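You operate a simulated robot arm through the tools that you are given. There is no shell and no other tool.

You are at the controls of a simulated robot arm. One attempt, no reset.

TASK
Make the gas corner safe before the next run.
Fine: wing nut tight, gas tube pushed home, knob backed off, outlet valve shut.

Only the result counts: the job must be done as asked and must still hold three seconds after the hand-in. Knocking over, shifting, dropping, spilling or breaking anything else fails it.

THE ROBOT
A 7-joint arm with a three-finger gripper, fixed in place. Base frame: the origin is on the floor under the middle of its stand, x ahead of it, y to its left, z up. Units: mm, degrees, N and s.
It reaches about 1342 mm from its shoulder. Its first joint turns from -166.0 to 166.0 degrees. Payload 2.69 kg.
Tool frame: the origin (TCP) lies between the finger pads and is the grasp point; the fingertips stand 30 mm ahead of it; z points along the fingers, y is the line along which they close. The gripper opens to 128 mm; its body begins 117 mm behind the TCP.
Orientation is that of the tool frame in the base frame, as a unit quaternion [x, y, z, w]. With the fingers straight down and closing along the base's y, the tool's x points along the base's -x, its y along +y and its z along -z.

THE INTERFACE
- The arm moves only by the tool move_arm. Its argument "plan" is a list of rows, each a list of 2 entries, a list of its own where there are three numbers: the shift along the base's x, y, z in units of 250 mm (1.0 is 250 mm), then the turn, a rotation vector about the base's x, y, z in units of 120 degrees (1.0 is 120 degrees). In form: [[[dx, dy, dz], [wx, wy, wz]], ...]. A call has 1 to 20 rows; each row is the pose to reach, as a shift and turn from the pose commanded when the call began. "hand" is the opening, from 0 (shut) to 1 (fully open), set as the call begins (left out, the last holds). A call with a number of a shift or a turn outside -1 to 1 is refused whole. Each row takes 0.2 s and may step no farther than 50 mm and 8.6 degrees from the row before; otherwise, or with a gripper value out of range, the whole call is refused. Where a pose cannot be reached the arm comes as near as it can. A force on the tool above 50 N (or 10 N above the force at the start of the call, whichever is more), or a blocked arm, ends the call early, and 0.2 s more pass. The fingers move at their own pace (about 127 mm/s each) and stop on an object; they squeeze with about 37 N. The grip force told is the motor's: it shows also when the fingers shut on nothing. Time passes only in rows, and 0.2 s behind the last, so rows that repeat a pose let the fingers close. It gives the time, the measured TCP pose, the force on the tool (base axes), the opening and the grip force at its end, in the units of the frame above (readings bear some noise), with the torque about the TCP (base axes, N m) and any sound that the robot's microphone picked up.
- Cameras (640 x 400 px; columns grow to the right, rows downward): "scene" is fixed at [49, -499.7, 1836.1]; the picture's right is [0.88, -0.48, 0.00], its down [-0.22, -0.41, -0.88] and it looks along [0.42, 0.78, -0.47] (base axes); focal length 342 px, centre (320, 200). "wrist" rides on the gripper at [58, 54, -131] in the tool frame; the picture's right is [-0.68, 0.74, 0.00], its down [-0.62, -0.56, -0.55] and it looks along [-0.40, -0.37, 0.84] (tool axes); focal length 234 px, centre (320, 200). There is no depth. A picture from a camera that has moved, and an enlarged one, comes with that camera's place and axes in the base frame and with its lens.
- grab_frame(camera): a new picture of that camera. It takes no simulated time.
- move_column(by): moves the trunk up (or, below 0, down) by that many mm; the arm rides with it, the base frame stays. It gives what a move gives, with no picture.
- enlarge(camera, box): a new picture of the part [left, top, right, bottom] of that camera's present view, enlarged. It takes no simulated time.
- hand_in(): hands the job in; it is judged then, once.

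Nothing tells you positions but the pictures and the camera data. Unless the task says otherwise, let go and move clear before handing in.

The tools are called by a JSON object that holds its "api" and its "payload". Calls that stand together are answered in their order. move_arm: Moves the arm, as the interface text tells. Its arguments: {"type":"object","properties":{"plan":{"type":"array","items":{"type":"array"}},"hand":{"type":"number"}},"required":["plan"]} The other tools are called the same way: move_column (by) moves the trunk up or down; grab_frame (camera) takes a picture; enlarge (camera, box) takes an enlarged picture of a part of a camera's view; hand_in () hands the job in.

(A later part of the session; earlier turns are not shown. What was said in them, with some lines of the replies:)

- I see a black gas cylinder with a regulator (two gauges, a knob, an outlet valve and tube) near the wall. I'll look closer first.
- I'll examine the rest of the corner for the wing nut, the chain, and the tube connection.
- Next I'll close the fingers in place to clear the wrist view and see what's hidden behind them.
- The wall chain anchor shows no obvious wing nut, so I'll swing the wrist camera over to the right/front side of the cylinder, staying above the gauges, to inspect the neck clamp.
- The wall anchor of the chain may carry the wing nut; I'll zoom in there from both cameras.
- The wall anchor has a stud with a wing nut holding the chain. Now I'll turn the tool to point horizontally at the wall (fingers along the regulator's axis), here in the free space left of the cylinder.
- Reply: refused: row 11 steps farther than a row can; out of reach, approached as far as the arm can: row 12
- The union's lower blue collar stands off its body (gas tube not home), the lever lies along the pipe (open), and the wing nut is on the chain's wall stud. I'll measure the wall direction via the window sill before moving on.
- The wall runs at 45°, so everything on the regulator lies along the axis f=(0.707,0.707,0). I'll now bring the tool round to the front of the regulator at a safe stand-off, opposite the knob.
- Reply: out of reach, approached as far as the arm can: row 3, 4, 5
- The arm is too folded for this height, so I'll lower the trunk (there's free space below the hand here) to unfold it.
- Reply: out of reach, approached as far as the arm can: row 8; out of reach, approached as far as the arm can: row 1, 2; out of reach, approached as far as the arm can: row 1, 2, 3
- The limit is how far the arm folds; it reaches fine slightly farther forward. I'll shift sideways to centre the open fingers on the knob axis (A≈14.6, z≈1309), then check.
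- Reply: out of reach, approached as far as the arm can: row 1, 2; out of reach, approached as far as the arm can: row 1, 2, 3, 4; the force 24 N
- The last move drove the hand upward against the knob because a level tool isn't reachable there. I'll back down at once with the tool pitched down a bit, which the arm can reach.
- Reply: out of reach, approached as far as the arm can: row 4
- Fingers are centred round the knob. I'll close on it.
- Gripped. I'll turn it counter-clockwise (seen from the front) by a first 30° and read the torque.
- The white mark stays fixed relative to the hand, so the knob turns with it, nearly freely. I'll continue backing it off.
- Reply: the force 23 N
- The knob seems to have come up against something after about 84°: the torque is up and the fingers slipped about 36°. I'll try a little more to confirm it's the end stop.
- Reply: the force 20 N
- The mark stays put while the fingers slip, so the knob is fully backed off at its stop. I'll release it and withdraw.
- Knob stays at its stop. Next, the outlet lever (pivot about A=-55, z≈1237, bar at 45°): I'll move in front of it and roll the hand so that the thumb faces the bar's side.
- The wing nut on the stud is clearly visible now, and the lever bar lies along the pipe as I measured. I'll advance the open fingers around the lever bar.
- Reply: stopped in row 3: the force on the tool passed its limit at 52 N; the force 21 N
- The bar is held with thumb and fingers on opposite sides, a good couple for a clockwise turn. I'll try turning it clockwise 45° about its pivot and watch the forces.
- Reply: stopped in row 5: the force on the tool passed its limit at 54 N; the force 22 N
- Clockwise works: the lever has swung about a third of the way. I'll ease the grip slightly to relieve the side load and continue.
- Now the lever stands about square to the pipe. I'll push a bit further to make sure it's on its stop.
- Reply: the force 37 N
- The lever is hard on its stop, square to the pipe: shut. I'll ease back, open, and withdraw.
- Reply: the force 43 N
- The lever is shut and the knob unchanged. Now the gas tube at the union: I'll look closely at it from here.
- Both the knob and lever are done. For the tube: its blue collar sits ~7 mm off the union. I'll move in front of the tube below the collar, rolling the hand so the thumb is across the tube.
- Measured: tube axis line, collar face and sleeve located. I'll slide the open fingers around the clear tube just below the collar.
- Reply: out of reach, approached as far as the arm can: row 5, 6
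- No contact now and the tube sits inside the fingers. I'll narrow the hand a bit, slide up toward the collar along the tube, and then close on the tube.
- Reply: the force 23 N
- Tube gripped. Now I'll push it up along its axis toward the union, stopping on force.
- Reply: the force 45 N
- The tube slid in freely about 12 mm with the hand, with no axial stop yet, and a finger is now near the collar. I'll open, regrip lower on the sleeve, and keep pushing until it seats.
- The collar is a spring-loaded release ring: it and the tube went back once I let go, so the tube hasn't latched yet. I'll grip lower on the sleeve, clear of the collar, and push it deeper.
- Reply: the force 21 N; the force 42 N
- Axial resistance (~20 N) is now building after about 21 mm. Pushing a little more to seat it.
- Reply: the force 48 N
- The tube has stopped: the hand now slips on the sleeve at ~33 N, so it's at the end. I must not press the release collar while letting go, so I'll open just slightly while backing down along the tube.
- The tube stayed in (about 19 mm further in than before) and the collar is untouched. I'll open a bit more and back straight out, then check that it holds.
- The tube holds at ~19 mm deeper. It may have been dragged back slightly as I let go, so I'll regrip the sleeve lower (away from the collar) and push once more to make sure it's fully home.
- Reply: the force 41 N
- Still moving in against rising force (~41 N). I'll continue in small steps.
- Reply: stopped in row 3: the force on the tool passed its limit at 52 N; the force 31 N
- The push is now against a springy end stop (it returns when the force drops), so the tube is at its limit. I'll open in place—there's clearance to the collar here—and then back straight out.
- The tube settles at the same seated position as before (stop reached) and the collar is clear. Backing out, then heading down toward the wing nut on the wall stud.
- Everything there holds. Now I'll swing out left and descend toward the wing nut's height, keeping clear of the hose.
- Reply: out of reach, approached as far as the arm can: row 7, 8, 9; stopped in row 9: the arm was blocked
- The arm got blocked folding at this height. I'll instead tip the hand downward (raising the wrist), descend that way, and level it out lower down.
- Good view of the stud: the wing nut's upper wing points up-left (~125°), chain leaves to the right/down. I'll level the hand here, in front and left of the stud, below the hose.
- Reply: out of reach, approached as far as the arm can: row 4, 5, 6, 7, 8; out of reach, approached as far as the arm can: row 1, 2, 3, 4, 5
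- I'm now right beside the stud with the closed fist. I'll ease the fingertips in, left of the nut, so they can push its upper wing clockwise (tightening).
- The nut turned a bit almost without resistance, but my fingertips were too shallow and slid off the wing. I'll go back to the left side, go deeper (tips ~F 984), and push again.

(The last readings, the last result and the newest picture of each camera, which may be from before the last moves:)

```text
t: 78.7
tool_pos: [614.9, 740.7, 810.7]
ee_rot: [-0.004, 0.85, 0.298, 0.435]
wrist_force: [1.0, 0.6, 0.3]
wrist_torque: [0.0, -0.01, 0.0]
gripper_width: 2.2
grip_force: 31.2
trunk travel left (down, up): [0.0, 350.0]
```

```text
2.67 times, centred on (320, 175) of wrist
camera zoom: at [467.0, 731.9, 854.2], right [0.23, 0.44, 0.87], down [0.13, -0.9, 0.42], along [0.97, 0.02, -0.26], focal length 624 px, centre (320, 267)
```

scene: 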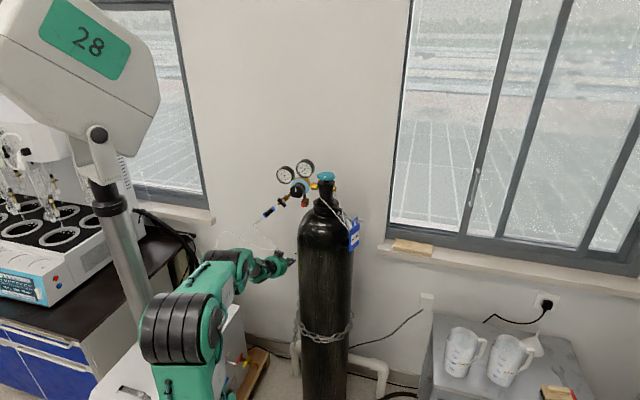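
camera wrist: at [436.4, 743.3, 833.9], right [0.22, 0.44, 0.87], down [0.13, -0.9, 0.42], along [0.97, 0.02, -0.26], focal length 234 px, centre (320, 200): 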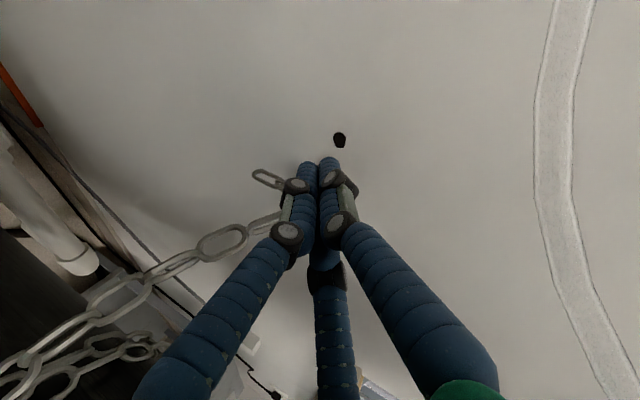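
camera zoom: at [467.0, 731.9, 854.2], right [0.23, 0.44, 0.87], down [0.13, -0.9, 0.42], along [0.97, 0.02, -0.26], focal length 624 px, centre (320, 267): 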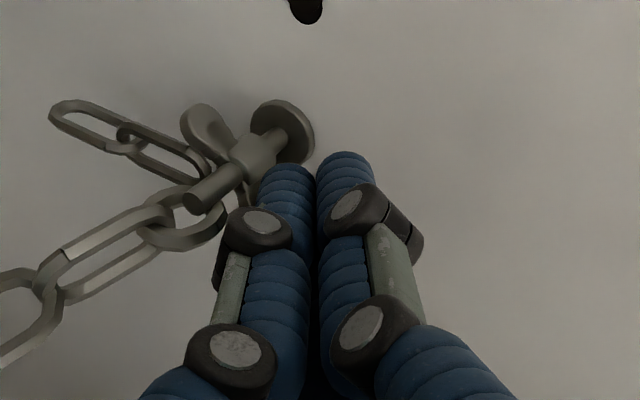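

The nut is turning clockwise freely. I'll continue the push over the top and down the right side.

{"api": "move_arm", "payload": {"plan": [[[0.0133, -0.0133, -0.0016], [0, 0, 0]], [[0.026, -0.026, -0.0064], [0, 0, 0]], [[0.0382, -0.0382, -0.0144], [0, 0, 0]], [[0.0492, -0.0492, -0.0252], [0, 0, 0]], [[0.0585, -0.0585, -0.0384], [0, 0, 0]]]}}

{"api": "enlarge", "payload": {"camera": "wrist", "box": [220, 80, 400, 250]}}

```text
t: 79.9
tool_pos: [629.4, 725.3, 803.0]
ee_rot: [-0.005, 0.85, 0.298, 0.434]
wrist_force: [-0.2, -1.2, 1.2]
wrist_torque: [0.01, -0.02, -0.02]
gripper_width: 2.0
grip_force: 31.6
trunk travel left (down, up): [0.0, 350.0]
```

```text
2.35 times, centred on (310, 165) of wrist
camera zoom: at [481.6, 717.1, 845.1], right [0.22, 0.44, 0.87], down [0.13, -0.9, 0.42], along [0.97, 0.02, -0.26], focal length 551 px, centre (344, 282)
```

zoom: 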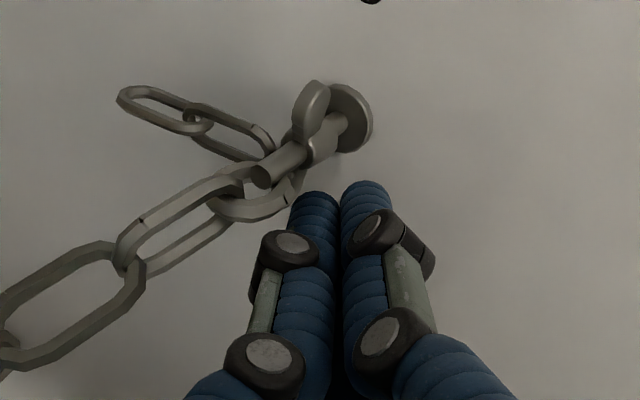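

{"api": "move_arm", "payload": {"plan": [[[0.0076, -0.0076, -0.0156], [0, 0, 0]], [[0.0133, -0.0133, -0.0328], [0, 0, 0]]]}}

{"api": "enlarge", "payload": {"camera": "wrist", "box": [220, 80, 400, 250]}}

```text
t: 80.5
tool_pos: [634.3, 723.2, 799.8]
ee_rot: [-0.003, 0.848, 0.3, 0.437]
wrist_force: [10.9, -0.2, 19.5]
wrist_torque: [0.26, -0.53, -0.17]
gripper_width: 2.1
grip_force: 31.7
trunk travel left (down, up): [0.0, 350.0]
```

```text
2.35 times, centred on (310, 165) of wrist
camera zoom: at [486.2, 714.9, 841.7], right [0.22, 0.43, 0.88], down [0.13, -0.9, 0.41], along [0.97, 0.02, -0.25], focal length 551 px, centre (344, 282)
```

zoom: 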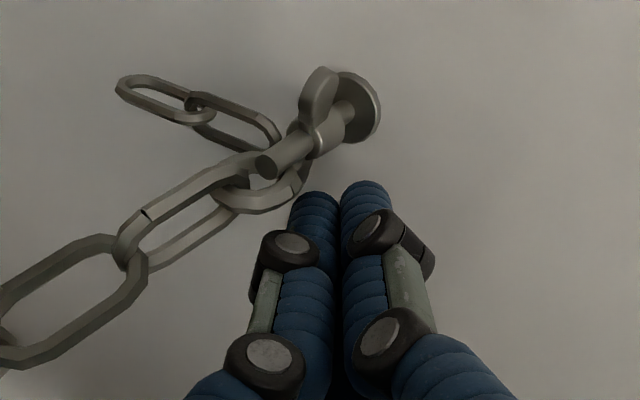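

A resisting force has appeared (~20 N). I'll push a little more to see whether the nut is now tight or still turns.

{"api": "move_arm", "payload": {"plan": [[[0.002, -0.002, -0.008], [0, 0, 0]], [[0.004, -0.004, -0.016], [0, 0, 0]]]}}

{"api": "enlarge", "payload": {"camera": "wrist", "box": [220, 80, 400, 250]}}

```text
t: 81.1
tool_pos: [636.0, 718.6, 792.7]
ee_rot: [-0.003, 0.849, 0.299, 0.436]
wrist_force: [26.1, -25.1, 30.4]
wrist_torque: [-0.16, -0.56, -0.4]
gripper_width: 2.0
grip_force: 30.8
trunk travel left (down, up): [0.0, 350.0]
```

```text
2.35 times, centred on (310, 165) of wrist
camera zoom: at [487.5, 711.9, 835.2], right [0.22, 0.43, 0.87], down [0.13, -0.9, 0.41], along [0.97, 0.02, -0.26], focal length 551 px, centre (344, 282)
```

zoom: 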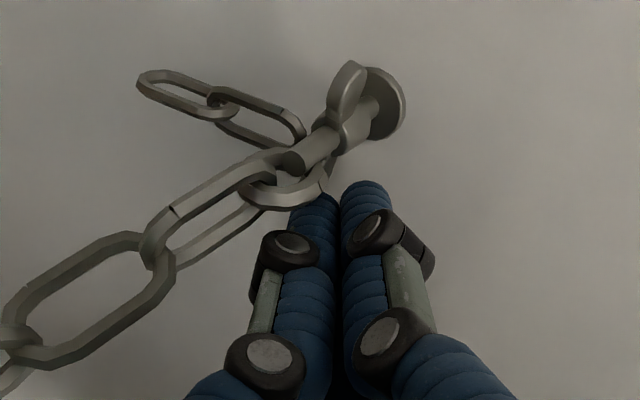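

The nut seems to resist now (~0.4–0.5 Nm without moving). I'll back off and test it again by pressing straight down on the middle of the right-hand wing.

{"api": "move_arm", "payload": {"plan": [[[0.004, -0.004, 0.03], [0, 0, 0]], [[-0.006, 0.006, 0.07], [0, 0, 0]], [[-0.0136, 0.0136, 0.099], [0, 0, 0]], [[-0.0305, 0.0305, 0.107], [0, 0, 0]], [[-0.0305, 0.0305, 0.107], [0, 0, 0]]]}}

{"api": "enlarge", "payload": {"camera": "wrist", "box": [220, 80, 400, 250]}}

{"api": "enlarge", "payload": {"camera": "wrist", "box": [270, 80, 350, 160]}}

```text
t: 82.3
tool_pos: [627.2, 730.9, 814.1]
ee_rot: [-0.006, 0.85, 0.298, 0.433]
wrist_force: [0.8, 0.3, 0.9]
wrist_torque: [-0.01, 0.02, 0.01]
gripper_width: 2.2
grip_force: 31.3
trunk travel left (down, up): [0.0, 350.0]
```

```text
2.35 times, centred on (310, 165) of wrist
camera zoom: at [478.3, 722.8, 857.4], right [0.22, 0.44, 0.87], down [0.13, -0.9, 0.42], along [0.97, 0.02, -0.26], focal length 551 px, centre (344, 282)
```

zoom: 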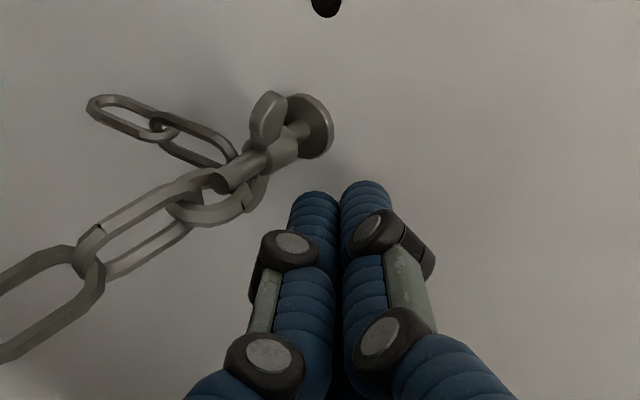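

```text
5.00 times, centred on (310, 120) of wrist
camera zoom: at [478.3, 722.8, 857.4], right [0.22, 0.44, 0.87], down [0.13, -0.9, 0.42], along [0.97, 0.02, -0.26], focal length 1171 px, centre (370, 600)
```

zoom: 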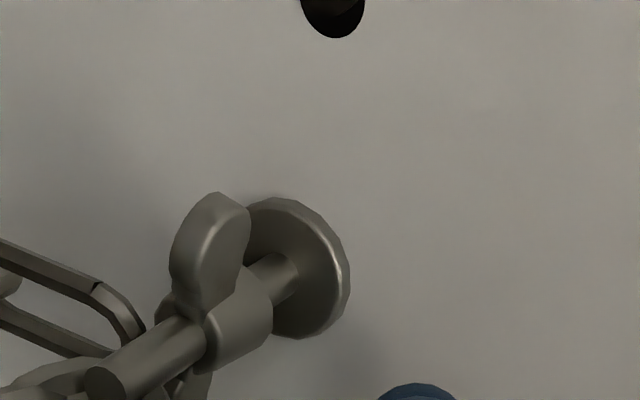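

The wings are now about horizontal. One more firm push down on the right wing to confirm it's tight.

{"api": "move_arm", "payload": {"plan": [[[0, 0, -0.016], [0, 0, 0]], [[0, 0, -0.032], [0, 0, 0]], [[0, 0, -0.044], [0, 0, 0]], [[0, 0, -0.056], [0, 0, 0]]]}}

{"api": "enlarge", "payload": {"camera": "wrist", "box": [220, 80, 400, 250]}}

```text
t: 83.3
tool_pos: [625.0, 729.1, 804.4]
ee_rot: [-0.003, 0.85, 0.298, 0.434]
wrist_force: [-1.7, -0.1, 3.3]
wrist_torque: [-0.03, 0.0, 0.02]
gripper_width: 2.4
grip_force: 31.1
trunk travel left (down, up): [0.0, 350.0]
```

```text
2.35 times, centred on (310, 165) of wrist
camera zoom: at [477.5, 721.4, 846.1], right [0.22, 0.43, 0.87], down [0.13, -0.9, 0.41], along [0.97, 0.02, -0.26], focal length 551 px, centre (344, 282)
```

zoom: 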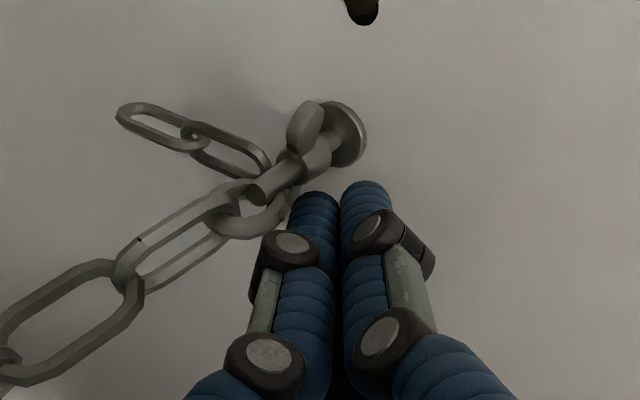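

{"api": "move_arm", "payload": {"plan": [[[0, 0, -0.012], [0, 0, 0]], [[0, 0, -0.024], [0, 0, 0]], [[0, 0, -0.036], [0, 0, 0]]]}}

{"api": "enlarge", "payload": {"camera": "wrist", "box": [220, 80, 400, 250]}}

```text
t: 84.1
tool_pos: [626.4, 731.0, 803.8]
ee_rot: [-0.003, 0.847, 0.301, 0.439]
wrist_force: [-4.9, -10.6, 44.6]
wrist_torque: [0.25, -0.4, -0.07]
gripper_width: 2.0
grip_force: 31.8
trunk travel left (down, up): [0.0, 350.0]
```

```text
2.35 times, centred on (310, 165) of wrist
camera zoom: at [478.0, 721.7, 844.0], right [0.22, 0.43, 0.88], down [0.13, -0.9, 0.41], along [0.97, 0.02, -0.25], focal length 551 px, centre (344, 282)
```

zoom: 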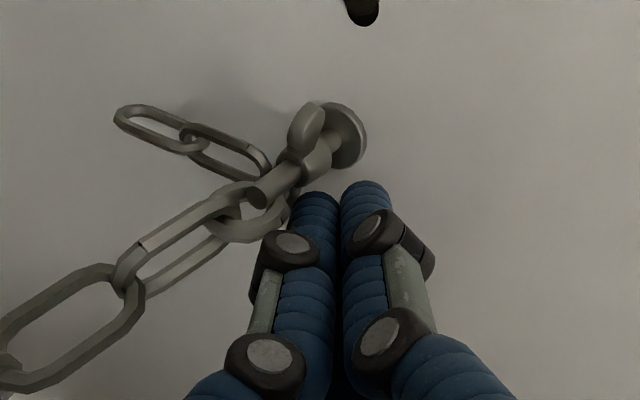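

The nut held 45 N on the wing (~0.7 Nm) without moving: tight. Now I'll lift off and back away along the way I came.

{"api": "move_arm", "payload": {"plan": [[[0, 0, 0.08], [0, 0, 0]], [[-0.05, -0.035, 0.13], [0, 0, 0]], [[-0.12, -0.08, 0.17], [0, 0, 0]], [[-0.19, -0.03, 0.11], [0, 0, 0]], [[-0.26, 0.03, 0.06], [0, 0, 0]], [[-0.38, -0.02, 0.1], [0, 0, 0]], [[-0.5, -0.07, 0.14], [0, 0, 0]], [[-0.614, -0.114, 0.19], [0, 0, 0]]]}}

{"api": "grab_frame", "payload": {"camera": "wrist"}}

{"api": "grab_frame", "payload": {"camera": "scene"}}

{"api": "enlarge", "payload": {"camera": "scene", "box": [240, 150, 360, 235]}}

```text
t: 85.9
tool_pos: [472.0, 700.7, 843.0]
ee_rot: [-0.005, 0.85, 0.299, 0.433]
wrist_force: [-0.1, 0.7, -0.1]
wrist_torque: [0.01, 0.01, 0.0]
gripper_width: 2.1
grip_force: 31.8
trunk travel left (down, up): [0.0, 350.0]
```

```text
taken
camera wrist: at [323.6, 691.7, 886.1], right [0.23, 0.44, 0.87], down [0.13, -0.9, 0.42], along [0.97, 0.02, -0.26], focal length 234 px, centre (320, 200)
```

wrist: 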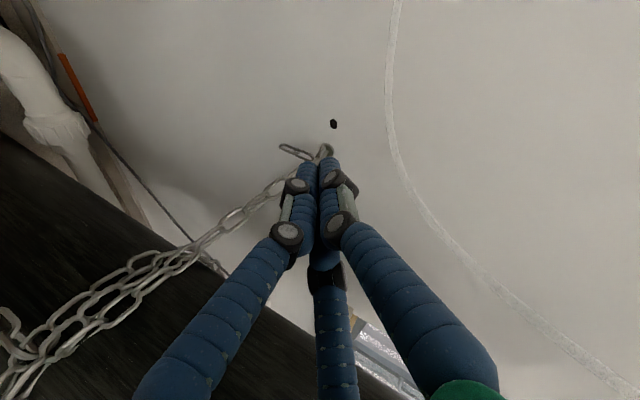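

```text
taken
```

scene: 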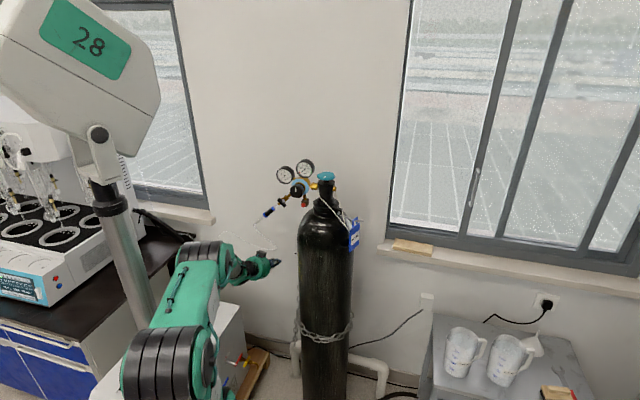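

```text
4.71 times, centred on (300, 192) of scene
camera zoom: at [49.0, -499.7, 1836.1], right [0.88, -0.48, 0.0], down [-0.22, -0.41, -0.88], along [0.42, 0.78, -0.47], focal length 1607 px, centre (414, 235)
```

zoom: 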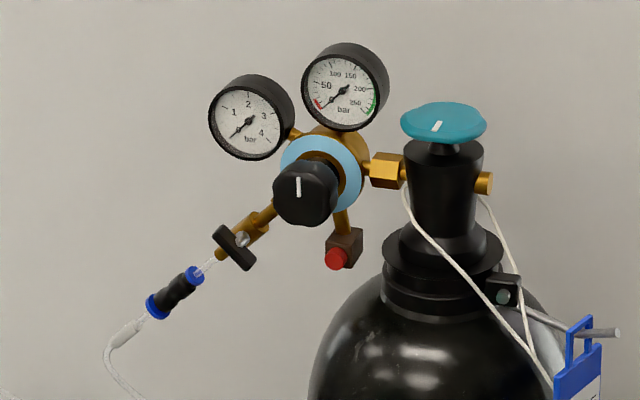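

{"api": "enlarge", "payload": {"camera": "scene", "box": [250, 205, 290, 230]}}

{"api": "enlarge", "payload": {"camera": "scene", "box": [220, 200, 310, 260]}}

{"api": "enlarge", "payload": {"camera": "wrist", "box": [270, 130, 350, 180]}}

```text
16.00 times, centred on (270, 218) of scene
camera zoom: at [49.0, -499.7, 1836.1], right [0.88, -0.48, 0.0], down [-0.22, -0.41, -0.88], along [0.42, 0.78, -0.47], focal length 5465 px, centre (1120, -80)
```

zoom: 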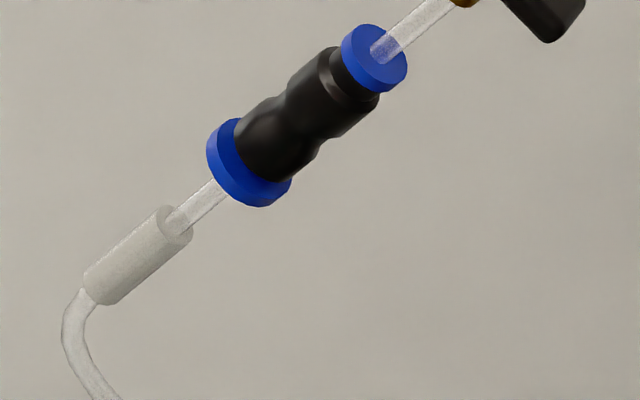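

```text
6.67 times, centred on (265, 230) of scene
camera zoom: at [49.0, -499.7, 1836.1], right [0.88, -0.48, 0.0], down [-0.22, -0.41, -0.88], along [0.42, 0.78, -0.47], focal length 2277 px, centre (687, 0)
```

zoom: 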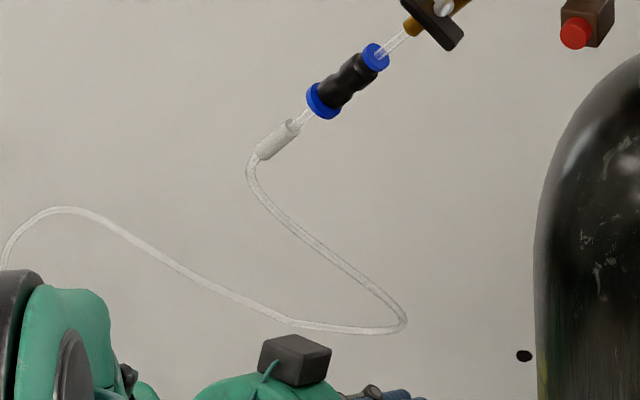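

```text
8.00 times, centred on (310, 155) of wrist
camera zoom: at [323.6, 691.7, 886.1], right [0.23, 0.44, 0.87], down [0.13, -0.9, 0.42], along [0.97, 0.02, -0.26], focal length 1873 px, centre (400, 560)
```

zoom: 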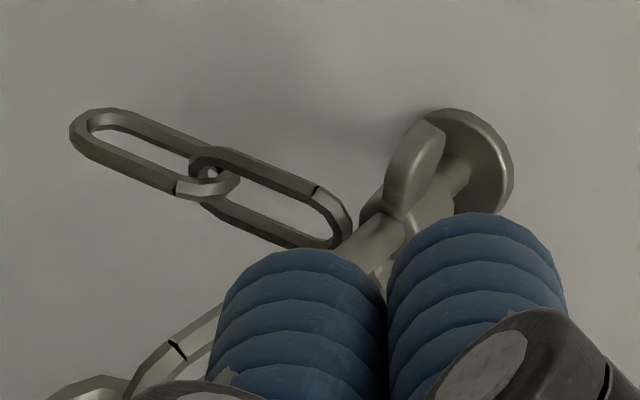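

All four items look right: wings horizontal and tight, tube seated, knob at its backed-off stop, lever across the pipe. I'll move the hand farther clear before handing in.

{"api": "move_arm", "payload": {"plan": [[[-0.1, -0.06, 0.06], [0, 0, 0]], [[-0.2, -0.12, 0.13], [0, 0, 0]], [[-0.3, -0.19, 0.2], [0, 0, 0]], [[-0.4, -0.25, 0.28], [0, 0, 0]], [[-0.4, -0.25, 0.28], [0, 0, 0]]]}}

{"api": "grab_frame", "payload": {"camera": "scene"}}

{"api": "enlarge", "payload": {"camera": "scene", "box": [220, 150, 360, 260]}}

{"api": "grab_frame", "payload": {"camera": "wrist"}}

```text
t: 87.1
tool_pos: [371.7, 637.3, 912.0]
ee_rot: [-0.003, 0.85, 0.297, 0.434]
wrist_force: [-0.2, 0.5, 0.8]
wrist_torque: [0.0, 0.02, -0.02]
gripper_width: 2.1
grip_force: 31.8
trunk travel left (down, up): [0.0, 350.0]
```

```text
taken
```

scene: 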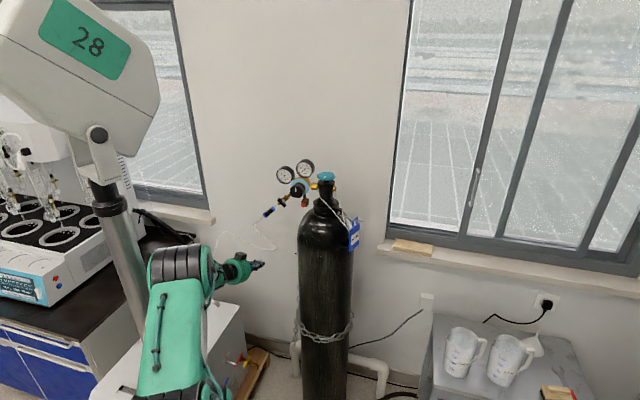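

```text
3.64 times, centred on (290, 205) of scene
camera zoom: at [49.0, -499.7, 1836.1], right [0.88, -0.48, 0.0], down [-0.22, -0.41, -0.88], along [0.42, 0.78, -0.47], focal length 1242 px, centre (429, 182)
```

zoom: 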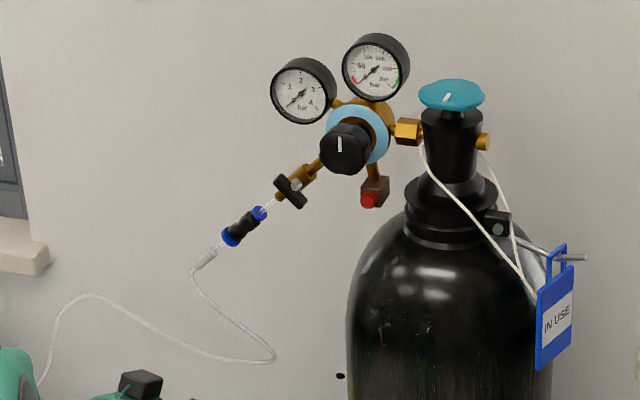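

```text
taken
camera wrist: at [224.0, 629.1, 954.9], right [0.23, 0.44, 0.87], down [0.13, -0.9, 0.42], along [0.97, 0.02, -0.26], focal length 234 px, centre (320, 200)
```

wrist: 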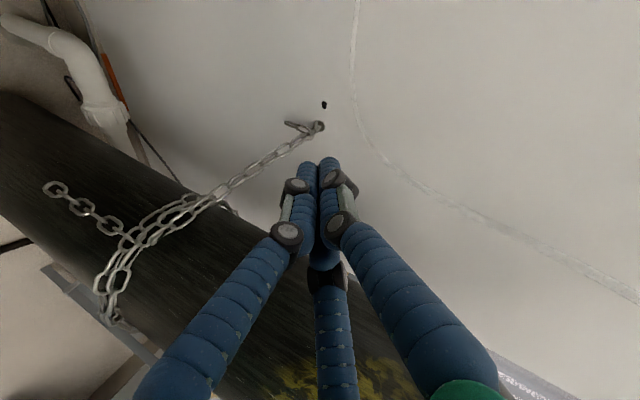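

{"api": "enlarge", "payload": {"camera": "wrist", "box": [280, 100, 350, 150]}}

```text
8.00 times, centred on (315, 125) of wrist
camera zoom: at [224.0, 629.1, 954.9], right [0.23, 0.44, 0.87], down [0.13, -0.9, 0.42], along [0.97, 0.02, -0.26], focal length 1873 px, centre (360, 800)
```

zoom: 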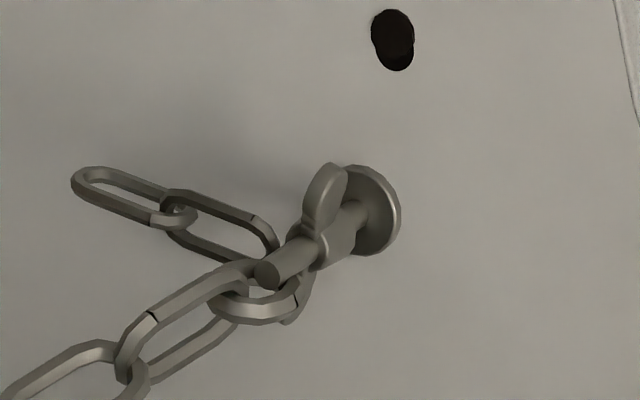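

The wing nut is tight with its wings level, the gas tube is seated, the knob is at its backed-off stop, and the outlet lever lies across the pipe. The hand is clear of everything, so I'm handing in.

{"api": "hand_in", "payload": {}}

```text
The job is handed in.
```

I handed the job in with all four items at what I judged to be their finished state. I don't know the verdict, because the hand-in only confirmed that it was received.

- **Knob:** I turned it counter-clockwise about 80° until it stopped. It stayed there after I let go.
- **Outlet valve:** I turned the lever clockwise about 90° to a hard stop. It now sits square across the pipe.
- **Gas tube:** I pushed it about 19 mm further into the union, up to a springy end stop. It came back to that same position each time I released it. No click was reported, so I judged it home from the stop and the position alone.
- **Wing nut:** I turned it about 120° clockwise with the fingertips. It then held 45 N on one wing without moving. A short length of stud still shows between the nut and the wall disc, so I judged it tight from the resistance.

On the first tube push, a finger pressed the union's release ring and the tube sprang back, so I regripped lower for the later pushes. A finger also pressed against the knob briefly while I was lining up, and the nut-tightening probably brushed the chain link on the stud. Nothing looked moved or damaged in the final pictures, and the hand was clear when I handed in.
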